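You operate a simulated robot arm through the tools that you are given. There is no shell and no other tool.

You are at the controls of a simulated robot arm. One attempt, no reset.

## Task
Top up the left red box with oil to between the marks.
Fine: use the green tank's oil plunger, spill nothing, and shut the lid again.
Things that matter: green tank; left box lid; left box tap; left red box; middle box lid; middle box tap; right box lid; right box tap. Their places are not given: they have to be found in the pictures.

Only the result counts: the job must be done as asked and must still hold three seconds after the hand-in. Knocking over, shifting, dropping, spilling or breaking anything else fails it. A push-on lid holds only when it is set on centred and level and pressed home; a screw cap is set on level and turned clockwise until tight.

## Robot
A 7-joint arm with a two-finger parallel gripper, fixed in place. Base frame: the origin is on the floor under the middle of its stand, x ahead of it, y to its left, z up. Units: mm, degrees, N and s.
It reaches about 1479 mm from its shoulder. Its first joint turns from -166.0 to 166.0 degrees. Payload 4.4 kg.
Tool frame: the origin (TCP) lies between the finger pads and is the grasp point; the fingertips stand 23 mm ahead of it; z points along the fingers, y is the line along which they close. Largest opening 94 mm; finger width 38, thickness 10; the body of the gripper, 54 by 96 mm, starts 39 mm behind the TCP.
Orientation is told as [roll, pitch, yaw] about the base's x, y, z axes, in that order, counted from this pose: with the fingers straight down and closing along the base's y, the tool's x points along the base's -x, its y along +y and its z along -z.

## Interface
- The arm moves only by the tool nudge_tool. Its argument "series" is a list of rows, each a list of 7 numbers: the shift along the base's x, y, z in mm, then the turn, a rotation vector about the base's x, y, z in degrees, then the finger opening in mm, from 0 to 94. In form: [[x, y, z, rx, ry, rz, jaw], ...]. A call has 1 to 20 rows; each row is the pose to reach, as a shift and turn from the pose commanded when the call began. A row lasts 0.2 s, in which the tool goes at most 50 mm and 8.6 degrees; a call with a longer step from one row to the next is refused whole, and so is a gripper value outside its range. A pose out of reach is approached as far as the arm can. The call stops where the force on the tool passes 90 N (or 10 N more than at its start, if that is more) or the arm is blocked; 0.2 s more then pass. Each finger travels about 72 mm/s and halts on what it meets, pressing with about 41 N; the grip force reading is that of the motor and also rises with nothing between the fingers. The clock runs only during rows and for 0.2 s after the last one: add rows that repeat a pose to give the fingers time. It gives the time, the measured TCP pose, the force on the tool (base axes), the opening and the grip force at its end, in the units of the frame above (readings bear some noise), with the torque about the TCP (base axes, N m) and any sound that the robot's microphone picked up, and new pictures: "views" is both (left out), scene, wrist or none.
- Cameras (640 x 400 px; columns grow to the right, rows downward): "scene" is fixed at [398.6, -499.5, 1688.7]; the picture's right is [0.77, -0.64, 0.00], its down [-0.44, -0.53, -0.72] and it looks along [0.46, 0.56, -0.69] (base axes); focal length 287 px, centre (320, 200). "wrist" rides on the gripper at [86, 16, -75] in the tool frame; the picture's right is [-0.18, 0.98, 0.00], its down [-0.58, -0.11, -0.81] and it looks along [-0.79, -0.15, 0.59] (tool axes); focal length 243 px, centre (320, 200).
- locate(camera, pixels): for up to 12 pixels [column, row] of the newest picture of that camera ("zoom" is the newest enlarged one), the place [x, y, z] in the base frame of the surface seen there, good to about 3 mm. It takes no simulated time.
- zoom(camera, box): a new picture of the part [left, top, right, bottom] of that camera's present view, enlarged. It takes no simulated time.
- sign_off(): hands the job in; it is judged then, once.

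Unless the task says otherwise, let go and move clear before handing in.

The tools are called after "Emit:" as name(argument=value, ...) on one line, values as JSON. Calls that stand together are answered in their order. nudge_tool: Moves the arm, as the interface text tells. Its arguments: {"type":"object","properties":{"series":{"type":"array","items":{"type":"array","items":{"type":"number"}}},"views":{"type":"string","enum":["both","scene","wrist","none"]}},"required":["series"]} The other tools are called the same way: locate (camera, pixels) gives the place of the surface under pixels of a picture; zoom (camera, box) takes an enlarged picture of a part of a camera's view; sign_off () hands the job in.

At the start:

```text
clock: 0.0
eef_pos: [683.8, 333.2, 1378.1]
orientation: [0.1, -0.1, 0.1]
ft_force: [-0.7, -0.6, -0.3]
wrist_torque: [0.03, 0.0, -0.01]
width: 94.1
grip_force: 0.2
```

scene: 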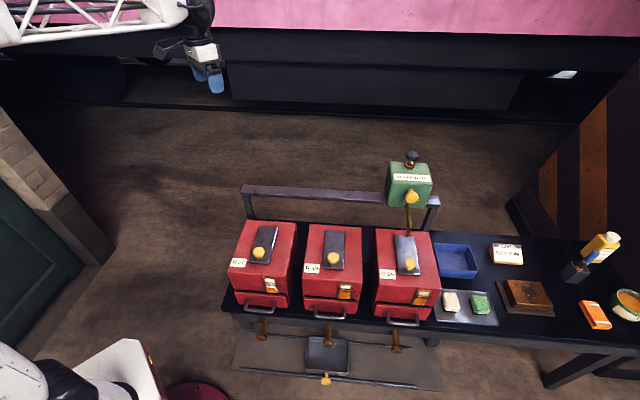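
wrist: 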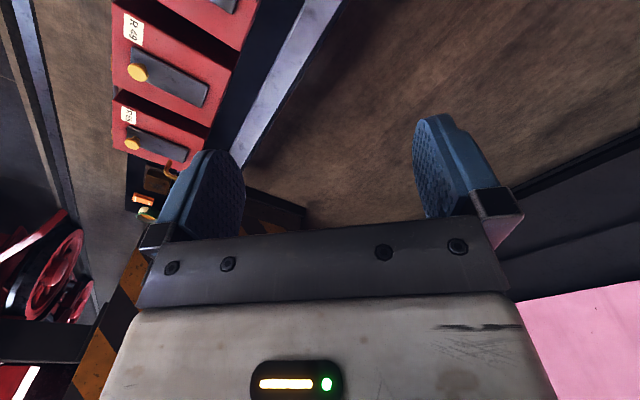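

The scene picture shows three red boxes (around pixels 262,265; 333,268; 407,275), a green tank at (408,185) on a rail behind them, and taps under the bench. I'll zoom in for detail before moving.

Emit:
zoom(camera="scene", box=[220, 140, 450, 284])

Emit:
zoom(camera="scene", box=[220, 256, 450, 400])

Emit:
locate(camera="scene", pixels=[[411, 156], [411, 165], [408, 185], [411, 196], [408, 215], [408, 230], [262, 250], [333, 255], [408, 262], [260, 240], [335, 240], [405, 245]])

Emit:
locate(camera="scene", pixels=[[258, 252], [271, 285], [262, 310], [263, 322], [262, 335], [328, 340], [397, 348], [326, 355], [326, 378], [345, 292], [420, 298], [300, 190]])

```text
2.78 times, centred on (335, 212) of scene
```

zoom: 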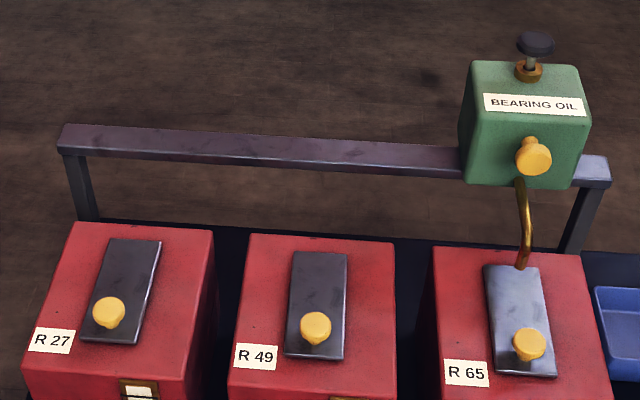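

```text
2.78 times, centred on (335, 328) of scene
```

zoom: 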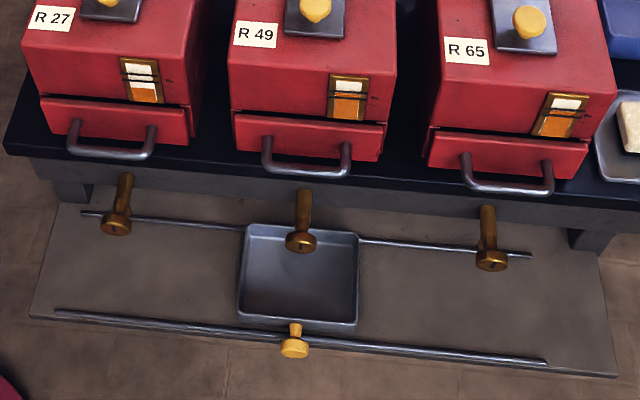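

```text
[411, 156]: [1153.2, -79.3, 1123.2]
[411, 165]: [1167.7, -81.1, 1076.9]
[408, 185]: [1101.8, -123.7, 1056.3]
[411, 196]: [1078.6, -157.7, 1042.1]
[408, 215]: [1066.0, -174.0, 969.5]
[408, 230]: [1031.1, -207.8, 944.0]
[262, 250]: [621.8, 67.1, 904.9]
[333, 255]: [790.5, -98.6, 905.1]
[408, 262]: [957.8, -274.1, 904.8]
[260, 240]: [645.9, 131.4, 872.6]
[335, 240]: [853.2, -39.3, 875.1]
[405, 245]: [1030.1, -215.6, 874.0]
```

```text
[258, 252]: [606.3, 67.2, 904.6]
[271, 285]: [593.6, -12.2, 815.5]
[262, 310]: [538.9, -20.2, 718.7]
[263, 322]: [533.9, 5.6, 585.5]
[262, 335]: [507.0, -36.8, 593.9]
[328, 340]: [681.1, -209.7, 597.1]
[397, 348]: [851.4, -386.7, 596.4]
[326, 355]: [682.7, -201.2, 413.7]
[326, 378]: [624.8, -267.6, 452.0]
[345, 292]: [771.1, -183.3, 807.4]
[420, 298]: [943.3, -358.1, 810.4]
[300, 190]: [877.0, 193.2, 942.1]
```

The left box reads R 27, and its sight glass (about pixel 271,285) shows a low oil level. I'll zoom in further on the glass, lid, taps and tank.

Emit:
zoom(camera="scene", box=[224, 212, 304, 262])

Emit:
zoom(camera="scene", box=[224, 262, 304, 312])

Emit:
zoom(camera="scene", box=[240, 305, 360, 380])

Emit:
zoom(camera="scene", box=[368, 145, 464, 205])

Emit:
zoom(camera="scene", box=[360, 205, 456, 265])

Emit:
zoom(camera="scene", box=[360, 255, 456, 315])

```text
8.00 times, centred on (264, 237) of scene
```

zoom: 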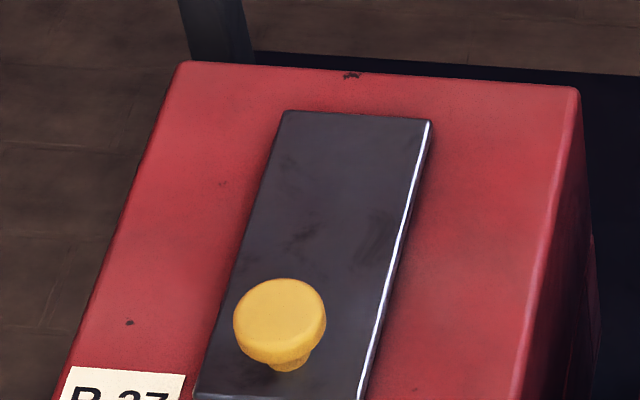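

```text
8.00 times, centred on (264, 287) of scene
```

zoom: 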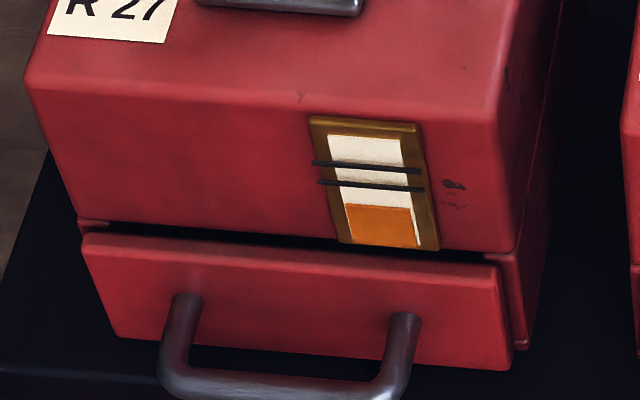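

```text
5.33 times, centred on (300, 342) of scene
```

zoom: 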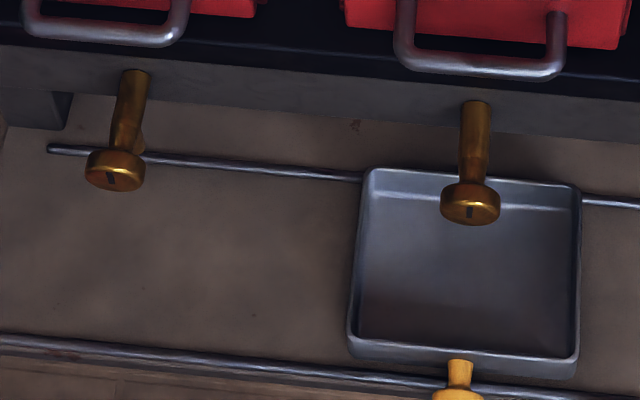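

```text
6.67 times, centred on (416, 175) of scene
```

zoom: 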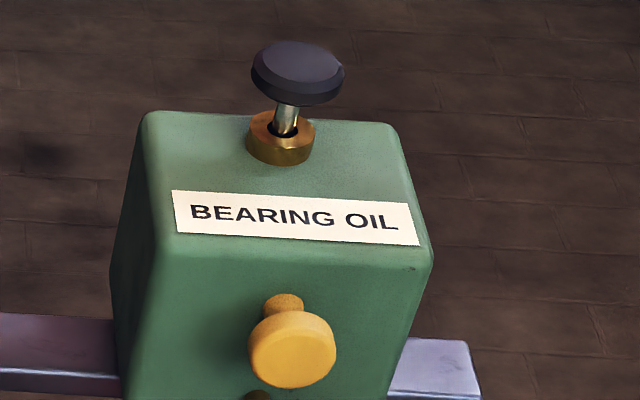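

```text
6.67 times, centred on (408, 235) of scene
```

zoom: 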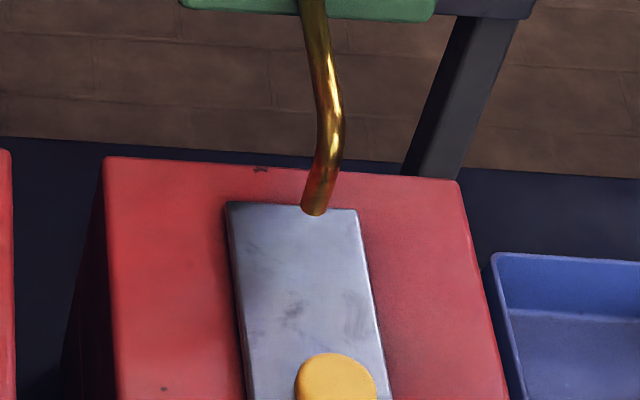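

```text
6.67 times, centred on (408, 285) of scene
```

zoom: 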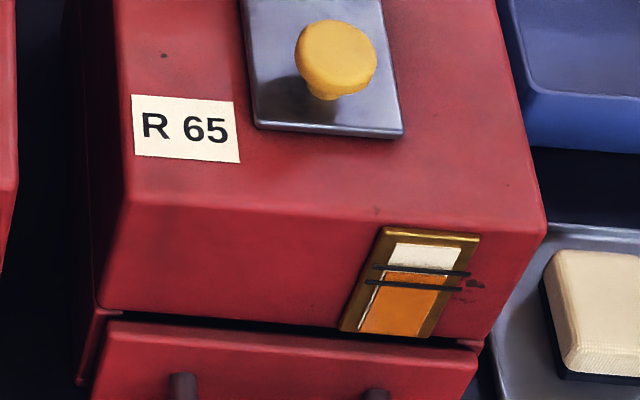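

The left glass shows oil below both marks; the boxes' row runs roughly along (0.70, -0.71) and their fronts face (-0.71, -0.70). I'll yaw the tool +45° and move it in front of and above the left box to see the lid closely.

Emit:
nudge_tool(series=[[-14, -35, -20, 0, 0, 4.5, 94], [-28, -70, -40, 0, 0, 9, 94], [-43, -105, -60, 0, 0, 13.5, 94], [-57, -140, -80, 0, 0, 18, 94], [-72, -175, -100, 0, 0, 22.5, 94], [-86, -210, -120, 0, 0, 27, 94], [-100, -245, -140, 0, 0, 31.5, 94], [-115, -280, -160, 0, 0, 36, 94], [-130, -315, -180, 0, 0, 40.5, 94], [-144, -353, -200, 0, 0, 45, 94], [-144, -353, -200, 0, 0, 45, 94]])

```text
clock: 2.4
eef_pos: [540.0, -20.5, 1180.2]
orientation: [0.1, -0.1, 45.0]
ft_force: [0.7, 0.7, -0.4]
wrist_torque: [-0.01, 0.0, -0.04]
width: 93.7
grip_force: 0.1
```

scene: 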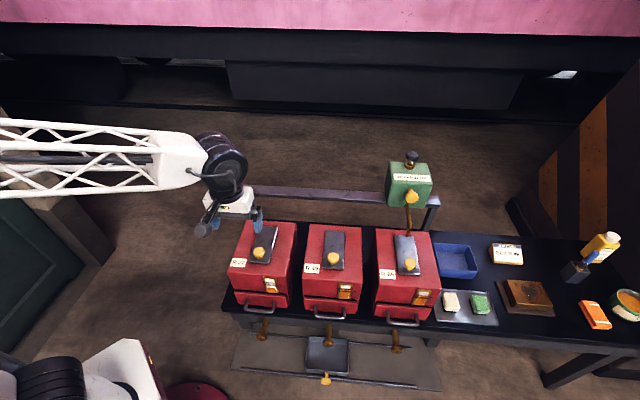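
wrist: 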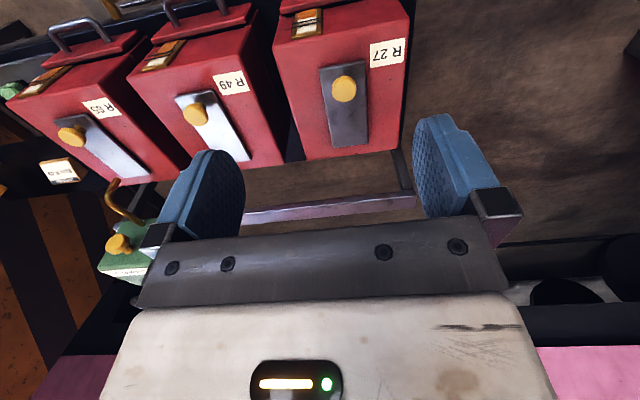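

The wrist picture shows the R 27 lid at (345,100) with its knob at (344,88). I'll zoom there and measure lid corners, box corners, rail and spout.

Emit:
zoom(camera="wrist", box=[264, 10, 424, 110])

Emit:
zoom(camera="wrist", box=[264, 80, 424, 180])

Emit:
zoom(camera="wrist", box=[80, 160, 240, 260])

Emit:
locate(camera="wrist", pixels=[[344, 88], [324, 70], [363, 66], [330, 145], [366, 145], [304, 157], [398, 149], [277, 60], [407, 45], [345, 125], [410, 204], [245, 218]])

```text
4.00 times, centred on (344, 60) of wrist
```

zoom: 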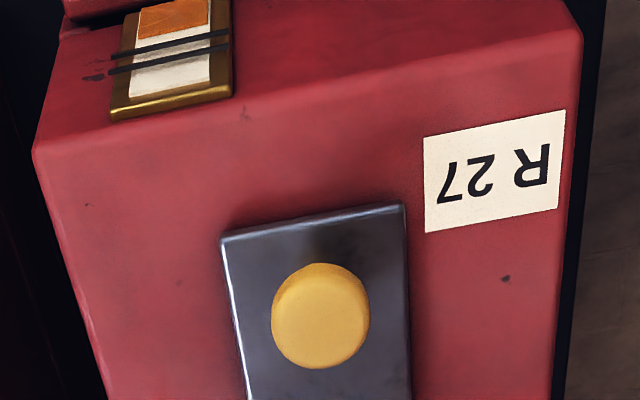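

```text
4.00 times, centred on (344, 130) of wrist
```

zoom: 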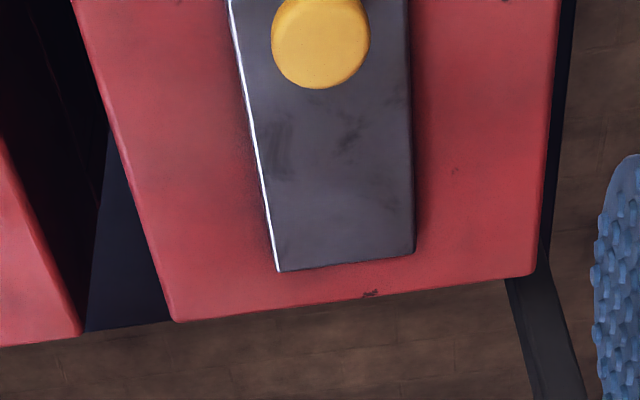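

```text
4.00 times, centred on (160, 210) of wrist
```

zoom: 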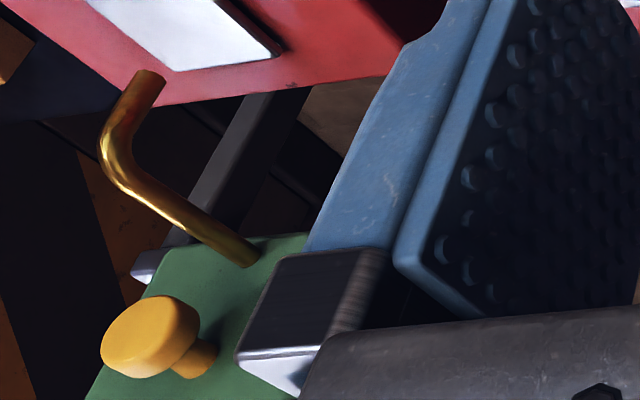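

```text
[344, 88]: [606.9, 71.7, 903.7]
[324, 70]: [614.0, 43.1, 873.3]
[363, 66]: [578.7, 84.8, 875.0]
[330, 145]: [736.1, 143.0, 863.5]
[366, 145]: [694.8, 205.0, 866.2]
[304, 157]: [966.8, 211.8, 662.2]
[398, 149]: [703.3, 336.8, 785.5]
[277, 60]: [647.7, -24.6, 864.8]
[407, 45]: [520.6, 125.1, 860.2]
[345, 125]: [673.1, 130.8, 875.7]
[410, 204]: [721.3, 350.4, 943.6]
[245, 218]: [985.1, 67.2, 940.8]
```

The lid is a plate about 55 × 160 mm with its knob toward the front end, and no hinge is visible yet. I'll measure lid, box and tank points more exactly.

Emit:
locate(camera="wrist", pixels=[[322, 72], [363, 64], [334, 145], [366, 142], [310, 157], [397, 146], [277, 48], [405, 22], [350, 74], [350, 110], [350, 142], [335, 88]])

Emit:
locate(camera="wrist", pixels=[[116, 181], [107, 195], [115, 210], [140, 223], [115, 244], [128, 250], [135, 232], [125, 265], [60, 134], [72, 134], [196, 113], [340, 210]])

Emit:
locate(camera="scene", pixels=[[412, 154], [411, 169], [391, 164], [428, 166], [388, 202], [430, 207], [412, 197], [407, 232], [438, 198], [243, 188], [406, 207], [434, 176]])

```text
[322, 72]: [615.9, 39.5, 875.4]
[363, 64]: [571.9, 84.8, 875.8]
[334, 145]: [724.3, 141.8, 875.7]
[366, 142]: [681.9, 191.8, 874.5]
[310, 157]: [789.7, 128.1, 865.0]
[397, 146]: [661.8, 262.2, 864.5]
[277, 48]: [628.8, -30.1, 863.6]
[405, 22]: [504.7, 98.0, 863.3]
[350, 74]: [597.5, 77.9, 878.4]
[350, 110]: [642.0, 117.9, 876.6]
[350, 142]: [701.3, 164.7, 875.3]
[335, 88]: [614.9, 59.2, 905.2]
```

```text
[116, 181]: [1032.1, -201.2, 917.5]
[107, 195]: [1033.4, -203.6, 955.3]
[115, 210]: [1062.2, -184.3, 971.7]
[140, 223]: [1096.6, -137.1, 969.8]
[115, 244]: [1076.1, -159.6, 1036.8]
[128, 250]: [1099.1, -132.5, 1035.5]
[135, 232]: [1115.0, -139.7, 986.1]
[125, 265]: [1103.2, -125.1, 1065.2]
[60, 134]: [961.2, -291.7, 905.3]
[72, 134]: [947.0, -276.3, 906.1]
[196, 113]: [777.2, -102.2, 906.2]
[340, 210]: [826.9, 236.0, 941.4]
```

```text
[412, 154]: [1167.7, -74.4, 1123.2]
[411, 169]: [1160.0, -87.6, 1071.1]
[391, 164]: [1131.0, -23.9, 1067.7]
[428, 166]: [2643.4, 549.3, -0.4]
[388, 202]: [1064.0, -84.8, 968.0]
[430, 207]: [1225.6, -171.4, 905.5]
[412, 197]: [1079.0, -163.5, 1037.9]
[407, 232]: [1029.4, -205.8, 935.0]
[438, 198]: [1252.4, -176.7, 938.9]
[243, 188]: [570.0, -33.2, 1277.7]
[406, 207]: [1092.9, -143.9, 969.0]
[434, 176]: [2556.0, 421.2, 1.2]
```

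The lid top is at z≈876, the box top at z≈864, and the spout tip is at about (1030,-203,915). Next I'll look closely at the three taps (scene pixels 262,335; 328,340; 397,348) to check whether one is open.

Emit:
zoom(camera="scene", box=[246, 315, 282, 345])

Emit:
zoom(camera="scene", box=[310, 320, 346, 350])

Emit:
zoom(camera="scene", box=[378, 328, 414, 358])

Emit:
zoom(camera="scene", box=[254, 274, 286, 294])

Emit:
zoom(camera="scene", box=[330, 280, 362, 300])

```text
13.33 times, centred on (264, 330) of scene
```

zoom: 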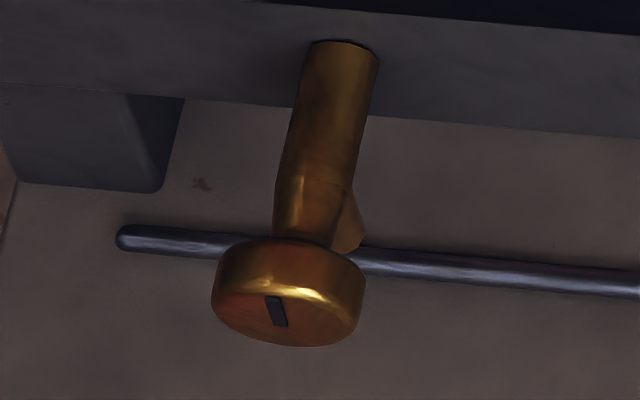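

```text
13.33 times, centred on (328, 335) of scene
```

zoom: 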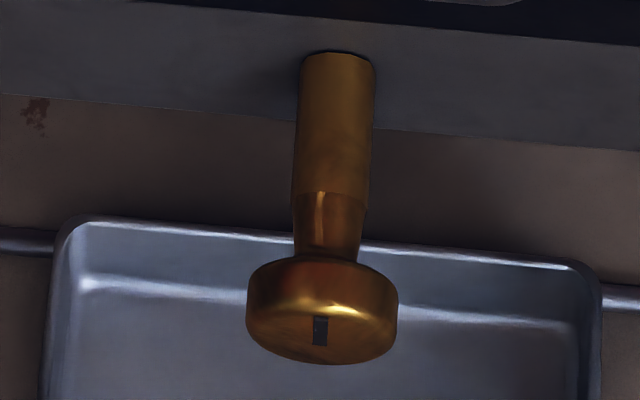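

```text
13.33 times, centred on (396, 343) of scene
```

zoom: 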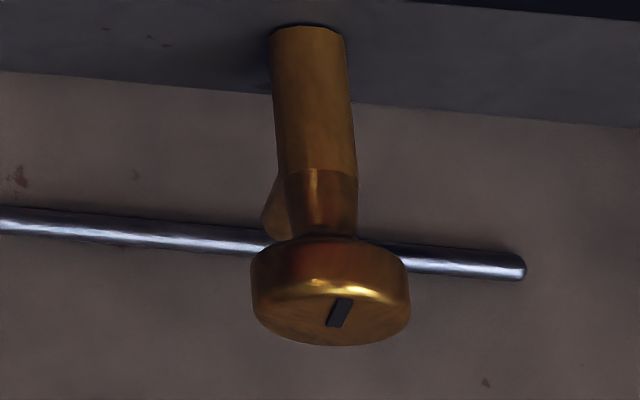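

```text
16.00 times, centred on (270, 284) of scene
```

zoom: 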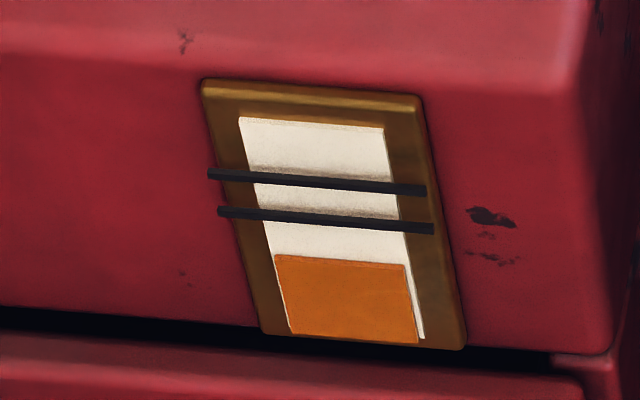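

```text
16.00 times, centred on (346, 290) of scene
```

zoom: 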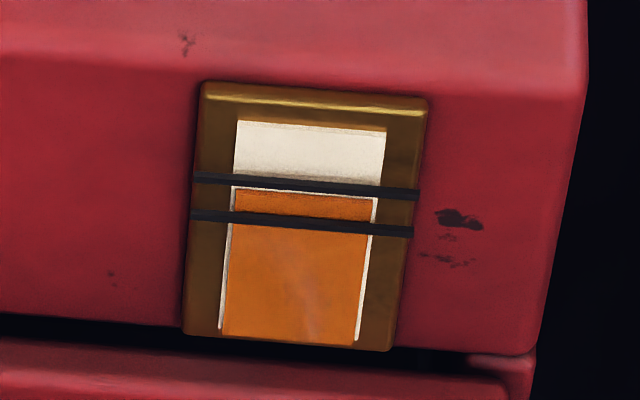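

All three tap slots stand upright alike, so they look closed; the left level is at about a third, with the marks at roughly half and 0.7. I'll come down above the left lid's knob (607,72,905) for a close look at how the lid is held.

Emit:
nudge_tool(series=[[13, 18, -40, 0, 0, 0, 94], [26, 36, -80, 0, 0, 0, 94], [40, 55, -120, 0, 0, 0, 94], [54, 74, -160, 0, 0, 0, 94], [67, 92.5, -200, 0, 0, 0, 94], [67, 92.5, -220, 0, 0, 0, 94], [67, 92.5, -220, 0, 0, 0, 94]])

```text
clock: 4.0
eef_pos: [605.7, 72.0, 957.0]
orientation: [0.2, -0.1, 45.0]
ft_force: [-0.6, 0.3, -0.1]
wrist_torque: [0.01, 0.01, 0.02]
width: 93.9
grip_force: 0.1
```

scene: 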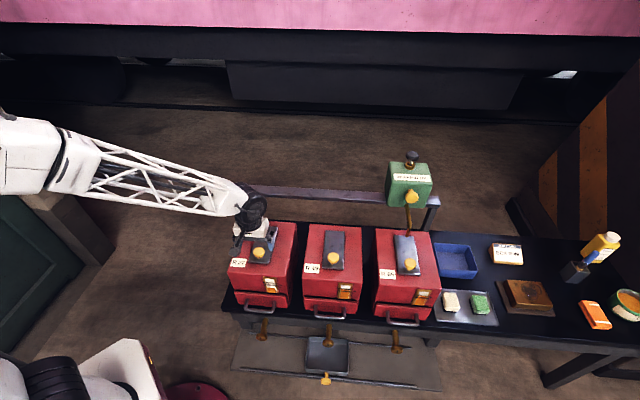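
wrist: 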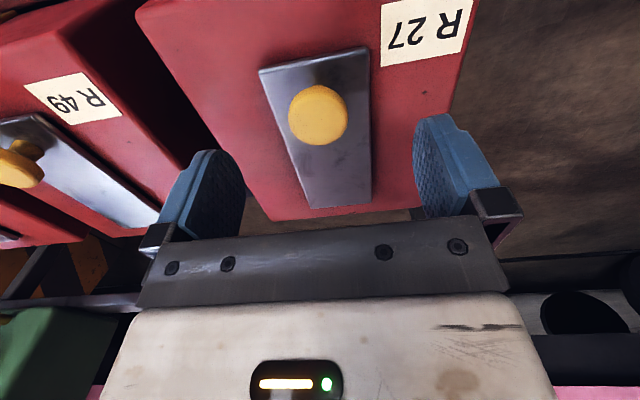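

Emit:
zoom(camera="wrist", box=[240, 30, 400, 130])

Emit:
zoom(camera="wrist", box=[256, 130, 416, 230])

Emit:
locate(camera="wrist", pixels=[[318, 113], [295, 115], [342, 110], [318, 138], [318, 92], [263, 72], [364, 52], [310, 200], [368, 198], [300, 192], [340, 206], [280, 214]])

```text
4.00 times, centred on (320, 80) of wrist
```

zoom: 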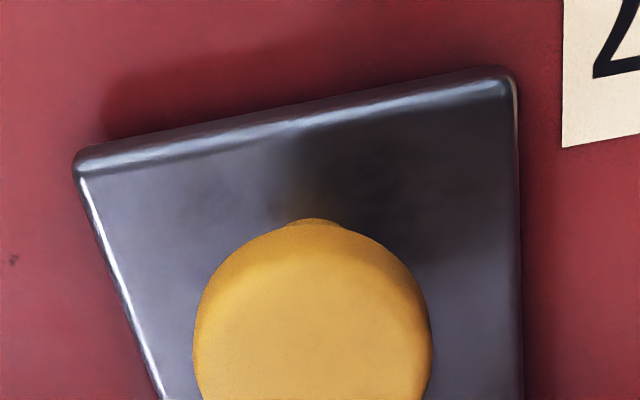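

```text
4.00 times, centred on (336, 180) of wrist
```

zoom: 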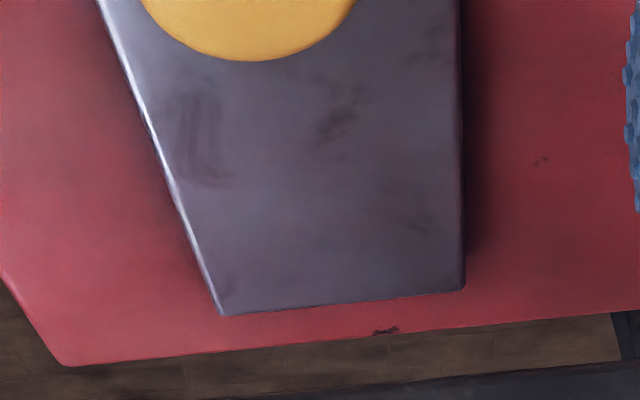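

```text
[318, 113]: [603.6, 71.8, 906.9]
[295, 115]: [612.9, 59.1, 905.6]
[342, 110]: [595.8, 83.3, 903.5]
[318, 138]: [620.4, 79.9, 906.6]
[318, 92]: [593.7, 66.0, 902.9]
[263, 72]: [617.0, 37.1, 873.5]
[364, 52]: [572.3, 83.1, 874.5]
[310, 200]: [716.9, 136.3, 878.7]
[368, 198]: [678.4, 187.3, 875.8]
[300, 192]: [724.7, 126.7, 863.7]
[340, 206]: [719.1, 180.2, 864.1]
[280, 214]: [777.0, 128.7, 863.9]
```

The knob's head centre is at about (605,72), top z≈906, and the TCP is directly over it. I'll lower so the fingertips stay above the lid plate, then check readings before gripping.

Emit:
nudge_tool(series=[[0, 0, -25, 0, 0, 0, 94], [0, 0, -50, 0, 0, 0, 94], [0, 0, -50, 0, 0, 0, 94], [0, 0, -50, 0, 0, 0, 94]])

```text
clock: 5.0
eef_pos: [605.9, 72.1, 908.2]
orientation: [0.1, -0.1, 45.0]
ft_force: [0.3, -0.9, -0.3]
wrist_torque: [-0.03, 0.01, -0.03]
width: 94.1
grip_force: 0.0
```

scene: 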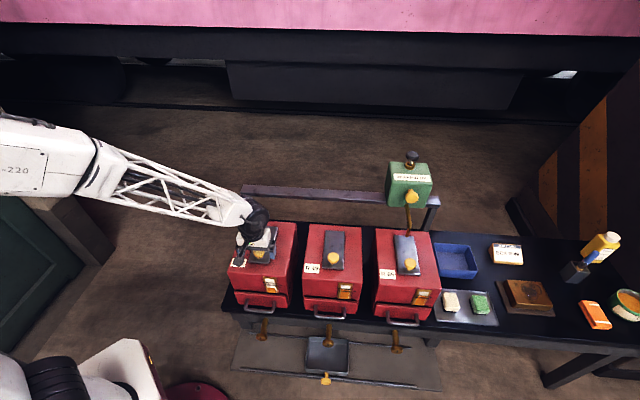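
wrist: 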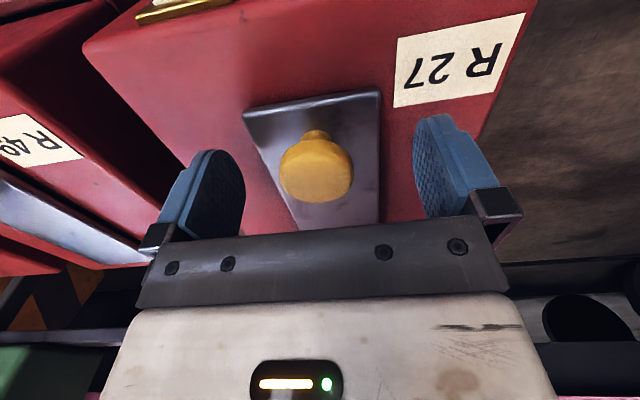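

The TCP is at z 908 with the knob between the fingers (pixel 316,168). I'll check its centring by measuring its left and right edges.

Emit:
locate(camera="wrist", pixels=[[284, 168], [349, 166], [316, 150], [316, 195], [316, 180], [316, 138], [240, 190], [418, 175]])

Emit:
zoom(camera="wrist", box=[236, 80, 396, 180])

```text
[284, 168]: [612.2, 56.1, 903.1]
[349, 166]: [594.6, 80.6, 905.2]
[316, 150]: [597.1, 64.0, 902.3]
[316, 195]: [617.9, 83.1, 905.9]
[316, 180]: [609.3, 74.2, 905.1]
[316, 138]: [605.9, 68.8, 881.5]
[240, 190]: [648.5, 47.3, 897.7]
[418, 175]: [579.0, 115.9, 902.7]
```

```text
4.00 times, centred on (316, 130) of wrist
```

zoom: 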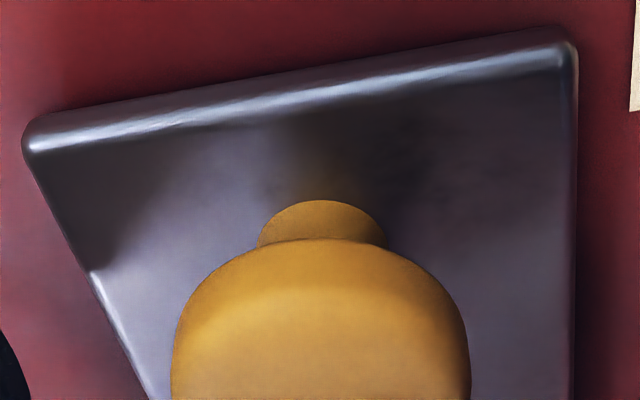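

The knob is centred within a millimetre or two. I'll lower 5 mm and close gently on it.

Emit:
nudge_tool(series=[[-0.5, -0.7, -4, 0, 0, 0, 94], [-0.5, -0.7, -4, 0, 0, 0, 70], [-0.5, -0.7, -4, 0, 0, 0, 45], [-0.5, -0.7, -4, 0, 0, 0, 30], [-0.5, -0.7, -4, 0, 0, 0, 25], [-0.5, -0.7, -4, 0, 0, 0, 25]])

```text
clock: 6.4
eef_pos: [605.8, 71.6, 904.2]
orientation: [0.0, -0.1, 45.0]
ft_force: [22.4, -28.6, -8.0]
wrist_torque: [-0.11, -0.11, -0.31]
width: 41.0
grip_force: 17.4
```

scene: 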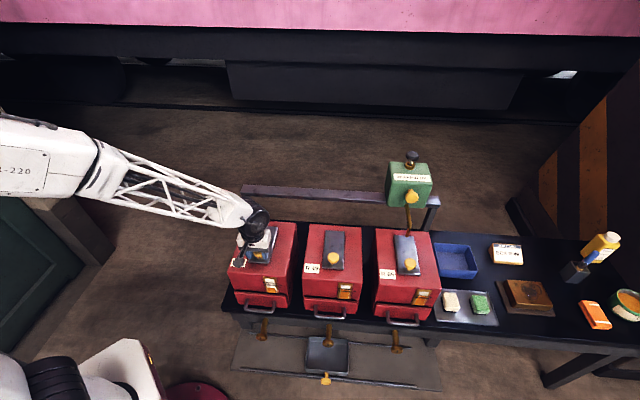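
wrist: 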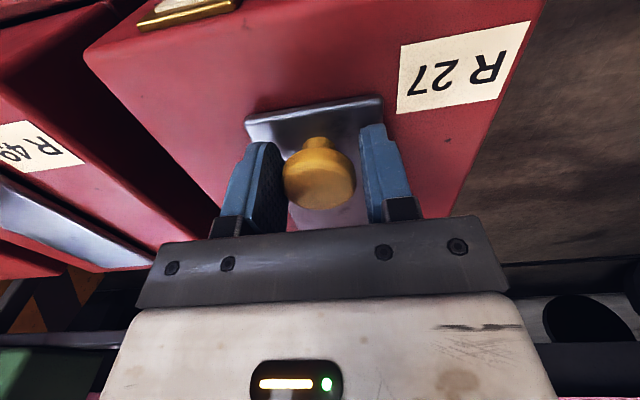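

The fingers stopped at 41 mm with a sideways force of about 36 N, so one finger met the knob before the other. I'll zoom in to see which side has the gap.

Emit:
zoom(camera="wrist", box=[216, 110, 424, 240])

```text
3.08 times, centred on (320, 175) of wrist
```

zoom: 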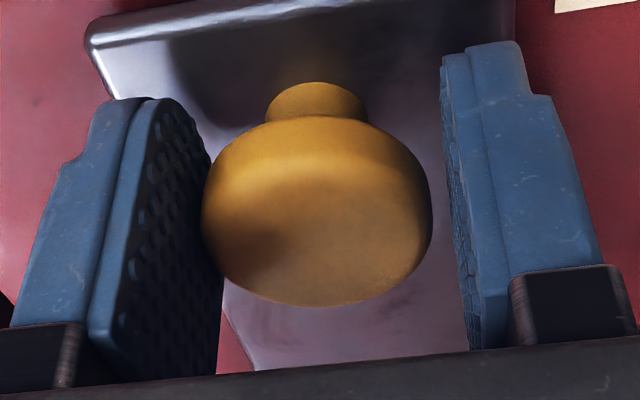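

The left-in-picture finger (the +u side) touches the knob while the right one leaves a gap, matching the force sign. I'll ease open, shift about 2.5 mm along (0.7,-0.7), and close again.

Emit:
nudge_tool(series=[[0, 0, 0, 0, 0, 0, 48], [1.8, -1.8, 0, 0, 0, 0, 48], [1.8, -1.8, 0, 0, 0, 0, 42], [1.8, -1.8, 0, 0, 0, 0, 36], [1.8, -1.8, 0, 0, 0, 0, 30], [1.8, -1.8, 0, 0, 0, 0, 30]], views="wrist")

```text
clock: 7.8
eef_pos: [606.5, 68.7, 905.4]
orientation: [0.1, -0.1, 44.9]
ft_force: [-12.6, 12.4, 4.4]
wrist_torque: [0.18, 0.11, 0.16]
width: 37.4
grip_force: 45.0
```

wrist: 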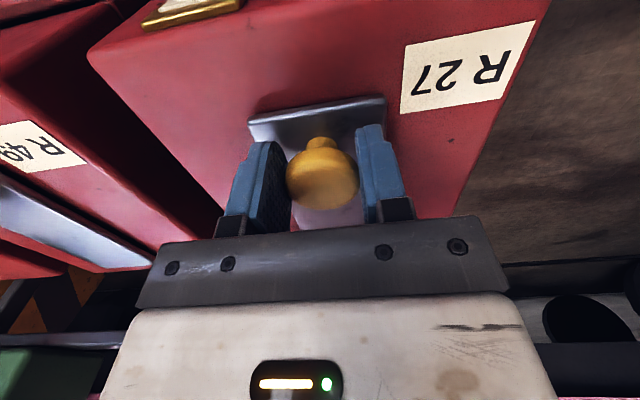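

The knob is now gripped at 37.4 mm with a small residual side force. I'll relieve it by 0.6 mm and test a small 4 mm pull toward the front to see whether the lid slides.

Emit:
nudge_tool(series=[[-0.6, 0.6, 0, 0, 0, 0, 30], [-2, -0.8, 0, 0, 0, 0, 30], [-3.4, -2.2, 0, 0, 0, 0, 30], [-3.4, -2.2, 0, 0, 0, 0, 30]], views="wrist")

```text
clock: 8.8
eef_pos: [604.3, 67.1, 904.4]
orientation: [0.2, -0.1, 45.0]
ft_force: [25.3, -25.4, -28.0]
wrist_torque: [-0.28, -0.19, -0.25]
width: 37.2
grip_force: 45.3
```

wrist: 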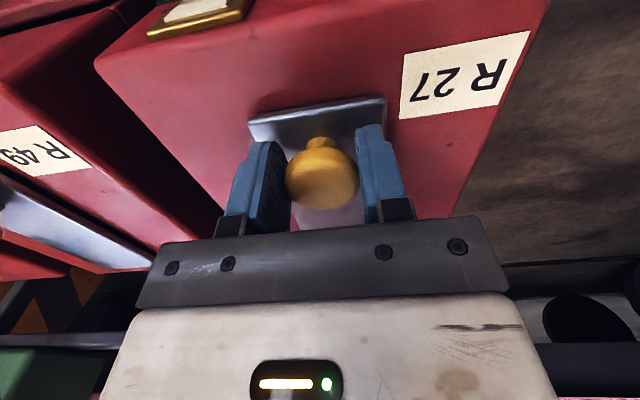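

There's no resisting force along the pull direction, only sideways and vertical preload, so the lid seems to slide forward. I'll check the lid's position against the box in the scene view.

Emit:
zoom(camera="scene", box=[224, 212, 304, 262])

Emit:
locate(camera="wrist", pixels=[[255, 122], [380, 100], [99, 62], [320, 108], [300, 140], [200, 60]])

```text
8.00 times, centred on (264, 237) of scene
```

zoom: 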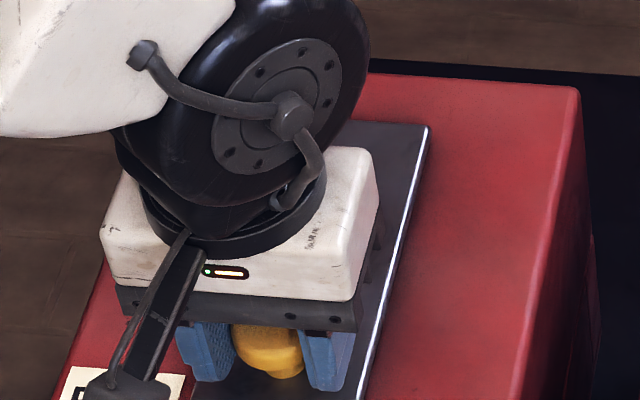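

```text
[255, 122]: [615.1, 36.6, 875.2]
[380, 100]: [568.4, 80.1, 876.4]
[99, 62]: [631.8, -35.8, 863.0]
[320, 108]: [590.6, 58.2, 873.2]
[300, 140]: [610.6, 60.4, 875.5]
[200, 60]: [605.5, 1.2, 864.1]
```

The lid's rear corner moved about 3 mm in the scene zoom, so it does slide forward. I'll relieve the side and vertical preload and slide another 10 mm along (-0.717,-0.697).

Emit:
nudge_tool(series=[[0.4, -0.4, -0.3, 0, 0, 0, 30], [-1.8, -2.5, -0.3, 0, 0, 0, 30], [-3.9, -4.6, -0.3, 0, 0, 0, 30], [-6.8, -7.4, -0.3, 0, 0, 0, 30], [-6.8, -7.4, -0.3, 0, 0, 0, 30]], views="wrist")

```text
clock: 10.0
eef_pos: [596.0, 59.6, 903.5]
orientation: [0.0, -0.1, 45.0]
ft_force: [24.2, -23.7, -16.7]
wrist_torque: [-0.28, -0.17, -0.28]
width: 37.6
grip_force: 45.5
```

wrist: 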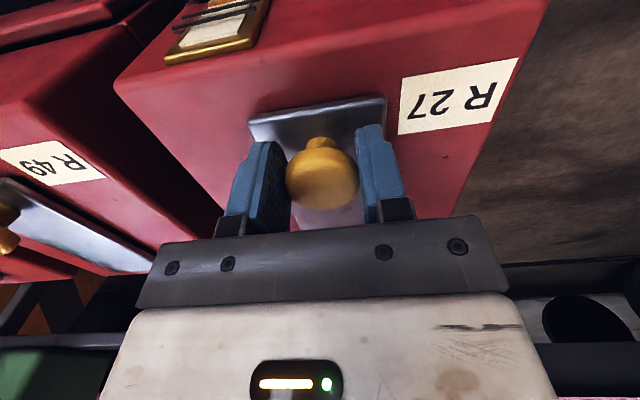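

Still no resistance along the slide, with about +34 N sideways. I'll shift 0.6 mm sideways to find the neutral position.

Emit:
nudge_tool(series=[[0.4, -0.4, -0.2, 0, 0, 0, 30], [0.4, -0.4, -0.2, 0, 0, 0, 30]], views="none")

```text
clock: 10.6
eef_pos: [596.5, 59.6, 904.4]
orientation: [0.1, -0.1, 45.0]
ft_force: [4.1, -5.1, 0.0]
wrist_torque: [-0.04, 0.0, -0.08]
width: 37.3
grip_force: 45.2
```

Sideways force is now near zero, so I know the neutral line. I'll slide another 12 mm along (-0.70,-0.714) and re-check.

Emit:
nudge_tool(series=[[-2.1, -2.1, 0, 0, 0, 0, 30], [-4.9, -5, 0, 0, 0, 0, 30], [-8.4, -8.6, 0, 0, 0, 0, 30], [-8.4, -8.6, 0, 0, 0, 0, 30]], views="none")

```text
clock: 11.6
eef_pos: [588.3, 51.9, 905.5]
orientation: [0.1, -0.1, 45.0]
ft_force: [-3.5, 3.7, 10.1]
wrist_torque: [0.13, 0.01, 0.11]
width: 37.6
grip_force: 45.3
```

The forces stay low along this line (side −5 N). I'll continue 25 mm more and look.

Emit:
nudge_tool(series=[[-3.5, -3.5, 0, 0, 0, 0, 30], [-7.1, -7.1, 0, 0, 0, 0, 30], [-10.6, -10.6, 0, 0, 0, 0, 30], [-14.1, -14.1, 0, 0, 0, 0, 30], [-17.7, -17.7, 0, 0, 0, 0, 30], [-17.7, -17.7, 0, 0, 0, 0, 30]])

```text
clock: 13.0
eef_pos: [571.0, 34.5, 905.2]
orientation: [0.1, -0.1, 45.1]
ft_force: [-16.8, 16.0, 25.9]
wrist_torque: [0.45, -0.08, 0.14]
width: 37.3
grip_force: 45.0
```

scene: 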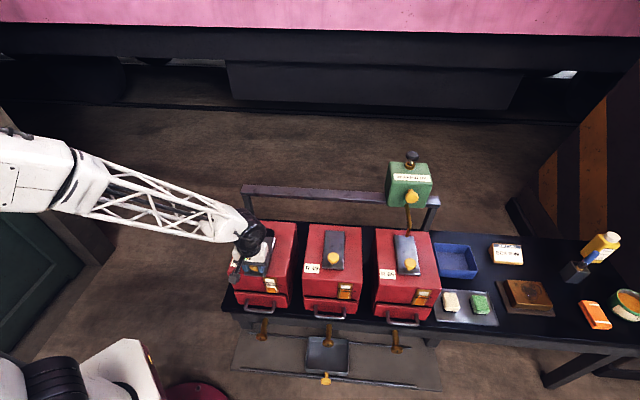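
wrist: 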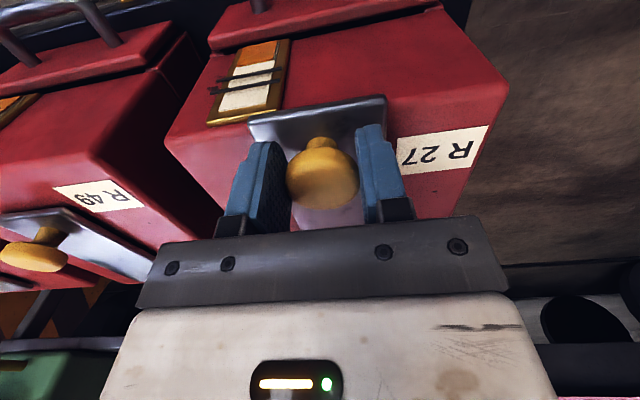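

The lid has slid about 49 mm. I'll zoom in on the scene to see whether the filling hole shows behind its rear edge.

Emit:
zoom(camera="scene", box=[224, 212, 304, 262])

```text
8.00 times, centred on (264, 237) of scene
```

zoom: 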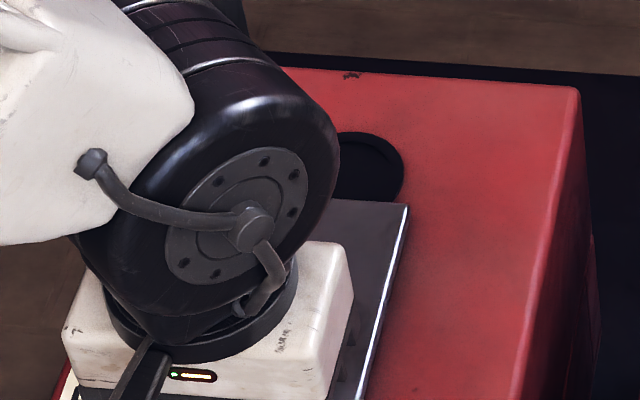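

A dark round filling hole is appearing behind the lid (zoom pixel 370,170). I'll correct the preload and slide 20 mm more.

Emit:
nudge_tool(series=[[-0.3, 0.3, 0.3, 0, 0, 0, 30], [-3.9, -3.2, 0.3, 0, 0, 0, 30], [-7.4, -6.7, 0.3, 0, 0, 0, 30], [-10.9, -10.2, 0.3, 0, 0, 0, 30], [-14.5, -13.7, 0.3, 0, 0, 0, 30], [-14.5, -13.7, 0.3, 0, 0, 0, 30]])

Emit:
zoom(camera="scene", box=[224, 212, 304, 262])

```text
clock: 14.4
eef_pos: [556.7, 19.4, 905.9]
orientation: [0.2, -0.1, 45.0]
ft_force: [2.3, 0.6, 7.5]
wrist_torque: [-0.02, 0.12, -0.09]
width: 37.5
grip_force: 45.0
```

scene: 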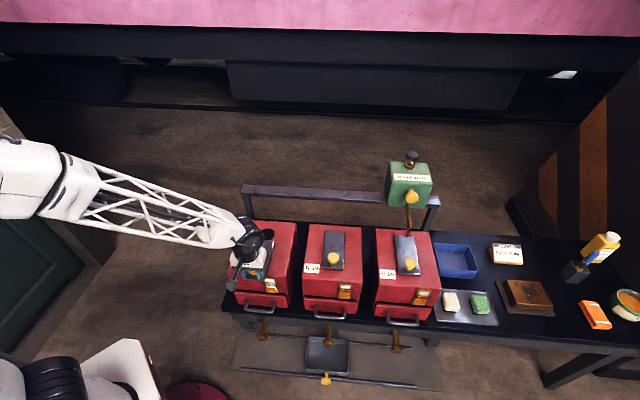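
wrist: 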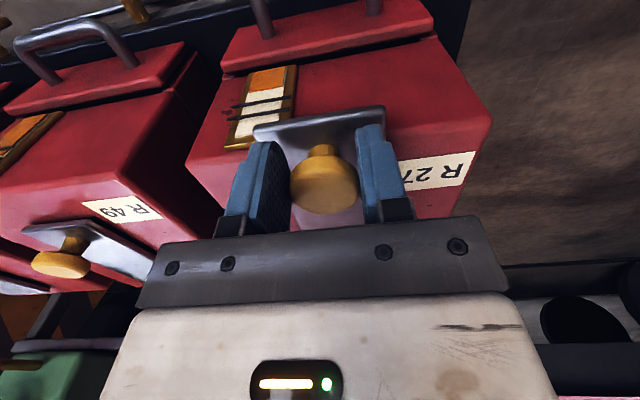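

```text
8.00 times, centred on (264, 237) of scene
```

zoom: 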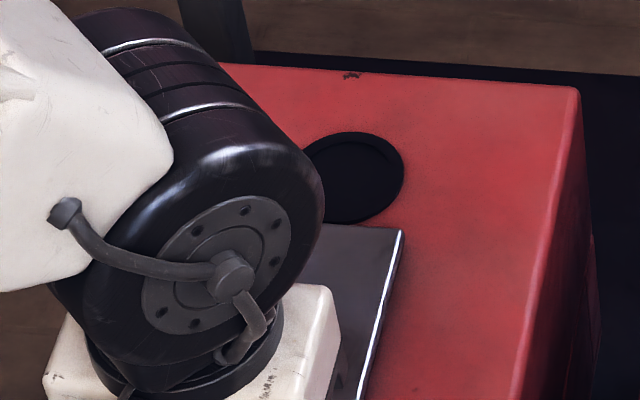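

The hole (zoom pixel 352,175, i.e. scene 268,234) is now fully uncovered. I'll slide a few more millimetres for margin, watching for an end stop, and locate the hole centre.

Emit:
locate(camera="scene", pixels=[[268, 234], [265, 229], [272, 230], [268, 228], [268, 241], [275, 234], [268, 227]])

Emit:
nudge_tool(series=[[-2.1, -2.1, 0.1, 0, 0, 0, 30], [-4.2, -4.2, 0.1, 0, 0, 0, 30], [-6.3, -6.3, 0.1, 0, 0, 0, 30], [-6.3, -6.3, 0.1, 0, 0, 0, 30]])

Emit:
zoom(camera="scene", box=[224, 212, 304, 262])

```text
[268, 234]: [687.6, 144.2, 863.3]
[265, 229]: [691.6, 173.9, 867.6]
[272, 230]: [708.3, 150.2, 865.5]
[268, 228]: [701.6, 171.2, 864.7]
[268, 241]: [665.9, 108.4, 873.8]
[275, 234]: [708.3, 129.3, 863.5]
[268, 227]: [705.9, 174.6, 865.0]
```

```text
clock: 15.4
eef_pos: [550.5, 12.2, 903.5]
orientation: [0.1, -0.1, 45.0]
ft_force: [12.4, -12.9, -0.1]
wrist_torque: [-0.24, -0.11, -0.35]
width: 36.4
grip_force: 45.1
```

scene: 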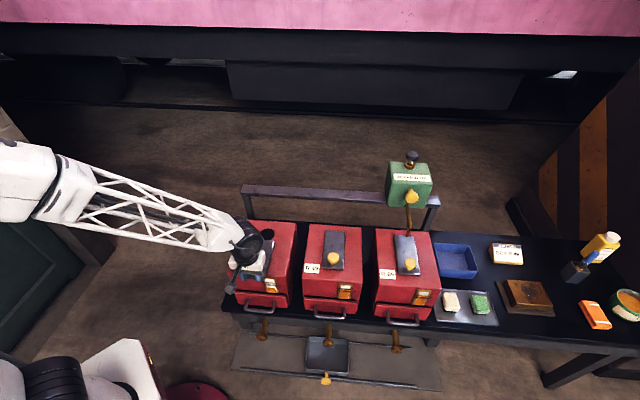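
wrist: 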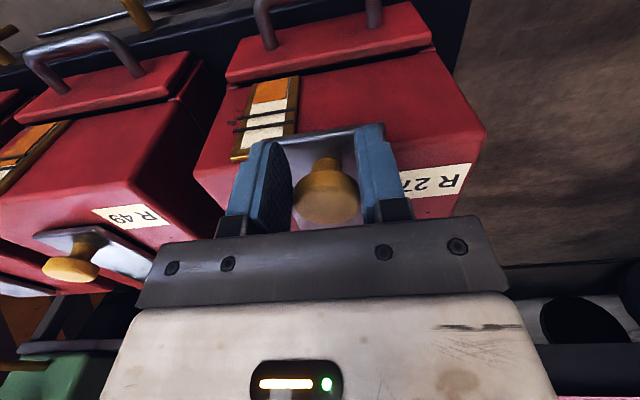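

```text
8.00 times, centred on (264, 237) of scene
```

zoom: 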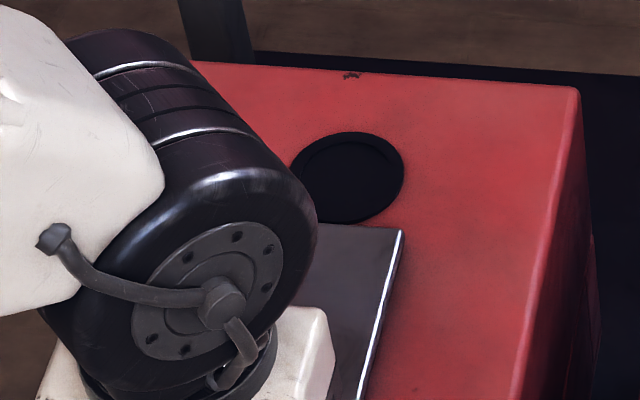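

The lid hit its end stop at about 70 mm (the gripper slipped a little), and the hole at about (688,144,863) is fully clear. I'll open the fingers and lift straight up.

Emit:
nudge_tool(series=[[0, 0, 0, 0, 0, 0, 50], [0, 0, 0, 0, 0, 0, 70], [0, 0, 0, 0, 0, 0, 80], [0, 0, 30, 0, 0, 0, 80], [0, 0, 80, 0, 0, 0, 80], [0, 0, 130, 0, 0, 0, 80], [0, 0, 180, 0, 0, 0, 80], [0, 0, 230, 0, 0, 0, 80], [0, 0, 280, 0, 0, 0, 80], [0, 0, 280, 0, 0, 0, 80]])

Emit:
zoom(camera="scene", box=[220, 205, 316, 265])

```text
clock: 17.6
eef_pos: [550.8, 14.2, 1184.2]
orientation: [0.1, -0.1, 45.0]
ft_force: [-0.6, 0.1, -0.2]
wrist_torque: [0.01, -0.06, -0.02]
width: 79.7
grip_force: 0.1
```

scene: 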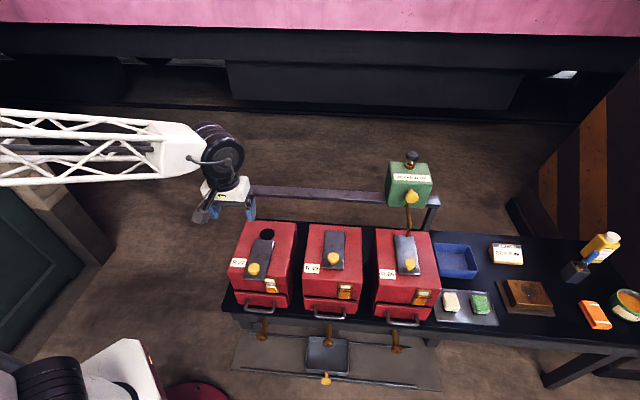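
wrist: 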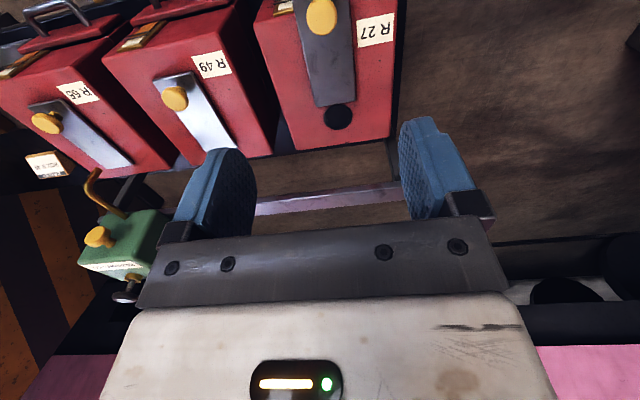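

```text
6.67 times, centred on (268, 235) of scene
```

zoom: 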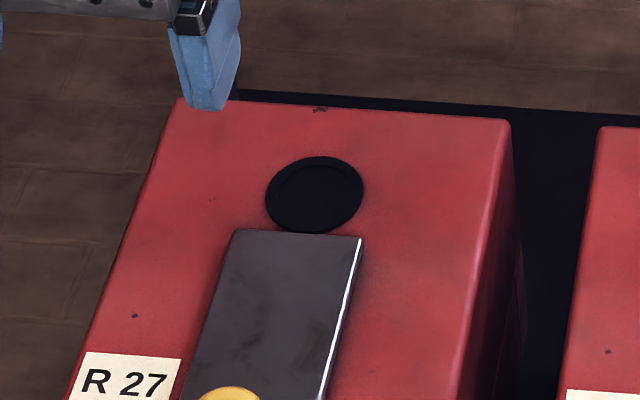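

The hole is fully open. Now I'll measure the hole, the tank knob and the spout tip from both cameras.

Emit:
locate(camera="wrist", pixels=[[338, 116], [325, 118], [351, 114], [338, 104], [338, 129], [98, 238], [88, 238], [108, 237], [99, 170], [88, 200], [120, 250], [130, 280]])

Emit:
locate(camera="scene", pixels=[[267, 234], [261, 235], [273, 234], [268, 229], [266, 239], [407, 234], [407, 231], [412, 196], [407, 197], [416, 198], [411, 192], [411, 201]])

Emit:
zoom(camera="wrist", box=[60, 150, 180, 310])

Emit:
zoom(camera="scene", box=[380, 145, 444, 245])

```text
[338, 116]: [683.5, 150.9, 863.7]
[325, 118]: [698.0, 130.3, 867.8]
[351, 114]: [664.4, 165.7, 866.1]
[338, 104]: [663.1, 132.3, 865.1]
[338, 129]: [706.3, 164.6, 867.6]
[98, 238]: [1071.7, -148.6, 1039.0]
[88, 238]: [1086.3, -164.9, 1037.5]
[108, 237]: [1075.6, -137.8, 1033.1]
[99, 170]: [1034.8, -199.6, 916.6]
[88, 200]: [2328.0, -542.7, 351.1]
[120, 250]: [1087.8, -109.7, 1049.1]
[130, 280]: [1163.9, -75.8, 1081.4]
```

```text
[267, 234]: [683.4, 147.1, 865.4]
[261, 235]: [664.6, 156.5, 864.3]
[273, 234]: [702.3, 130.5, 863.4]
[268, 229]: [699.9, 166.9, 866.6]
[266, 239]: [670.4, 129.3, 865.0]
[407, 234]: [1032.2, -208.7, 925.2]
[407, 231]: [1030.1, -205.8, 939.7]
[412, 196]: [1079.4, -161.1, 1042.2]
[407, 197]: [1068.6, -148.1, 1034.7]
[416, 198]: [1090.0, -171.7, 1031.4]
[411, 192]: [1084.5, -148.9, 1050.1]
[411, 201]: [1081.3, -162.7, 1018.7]
```

```text
2.50 times, centred on (120, 230) of wrist
```

zoom: 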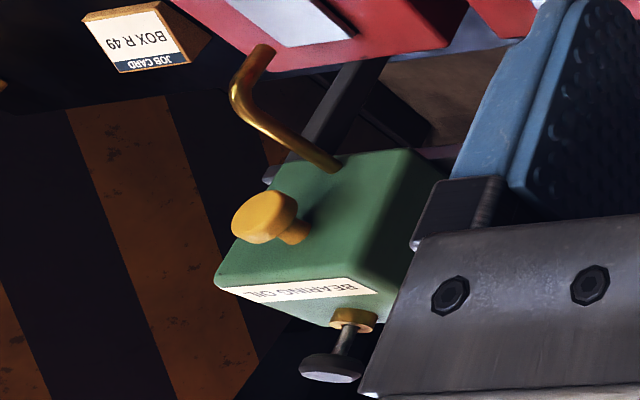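

```text
4.00 times, centred on (412, 195) of scene
```

zoom: 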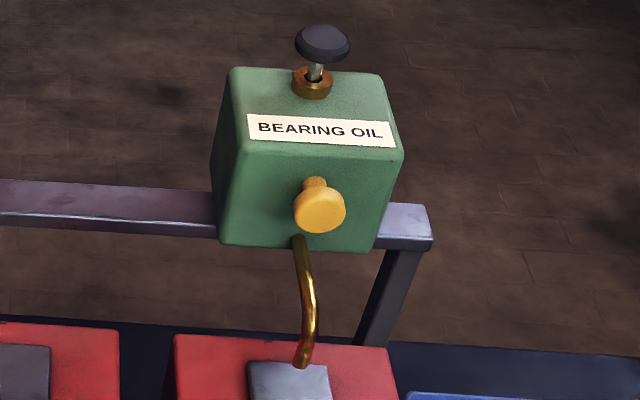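

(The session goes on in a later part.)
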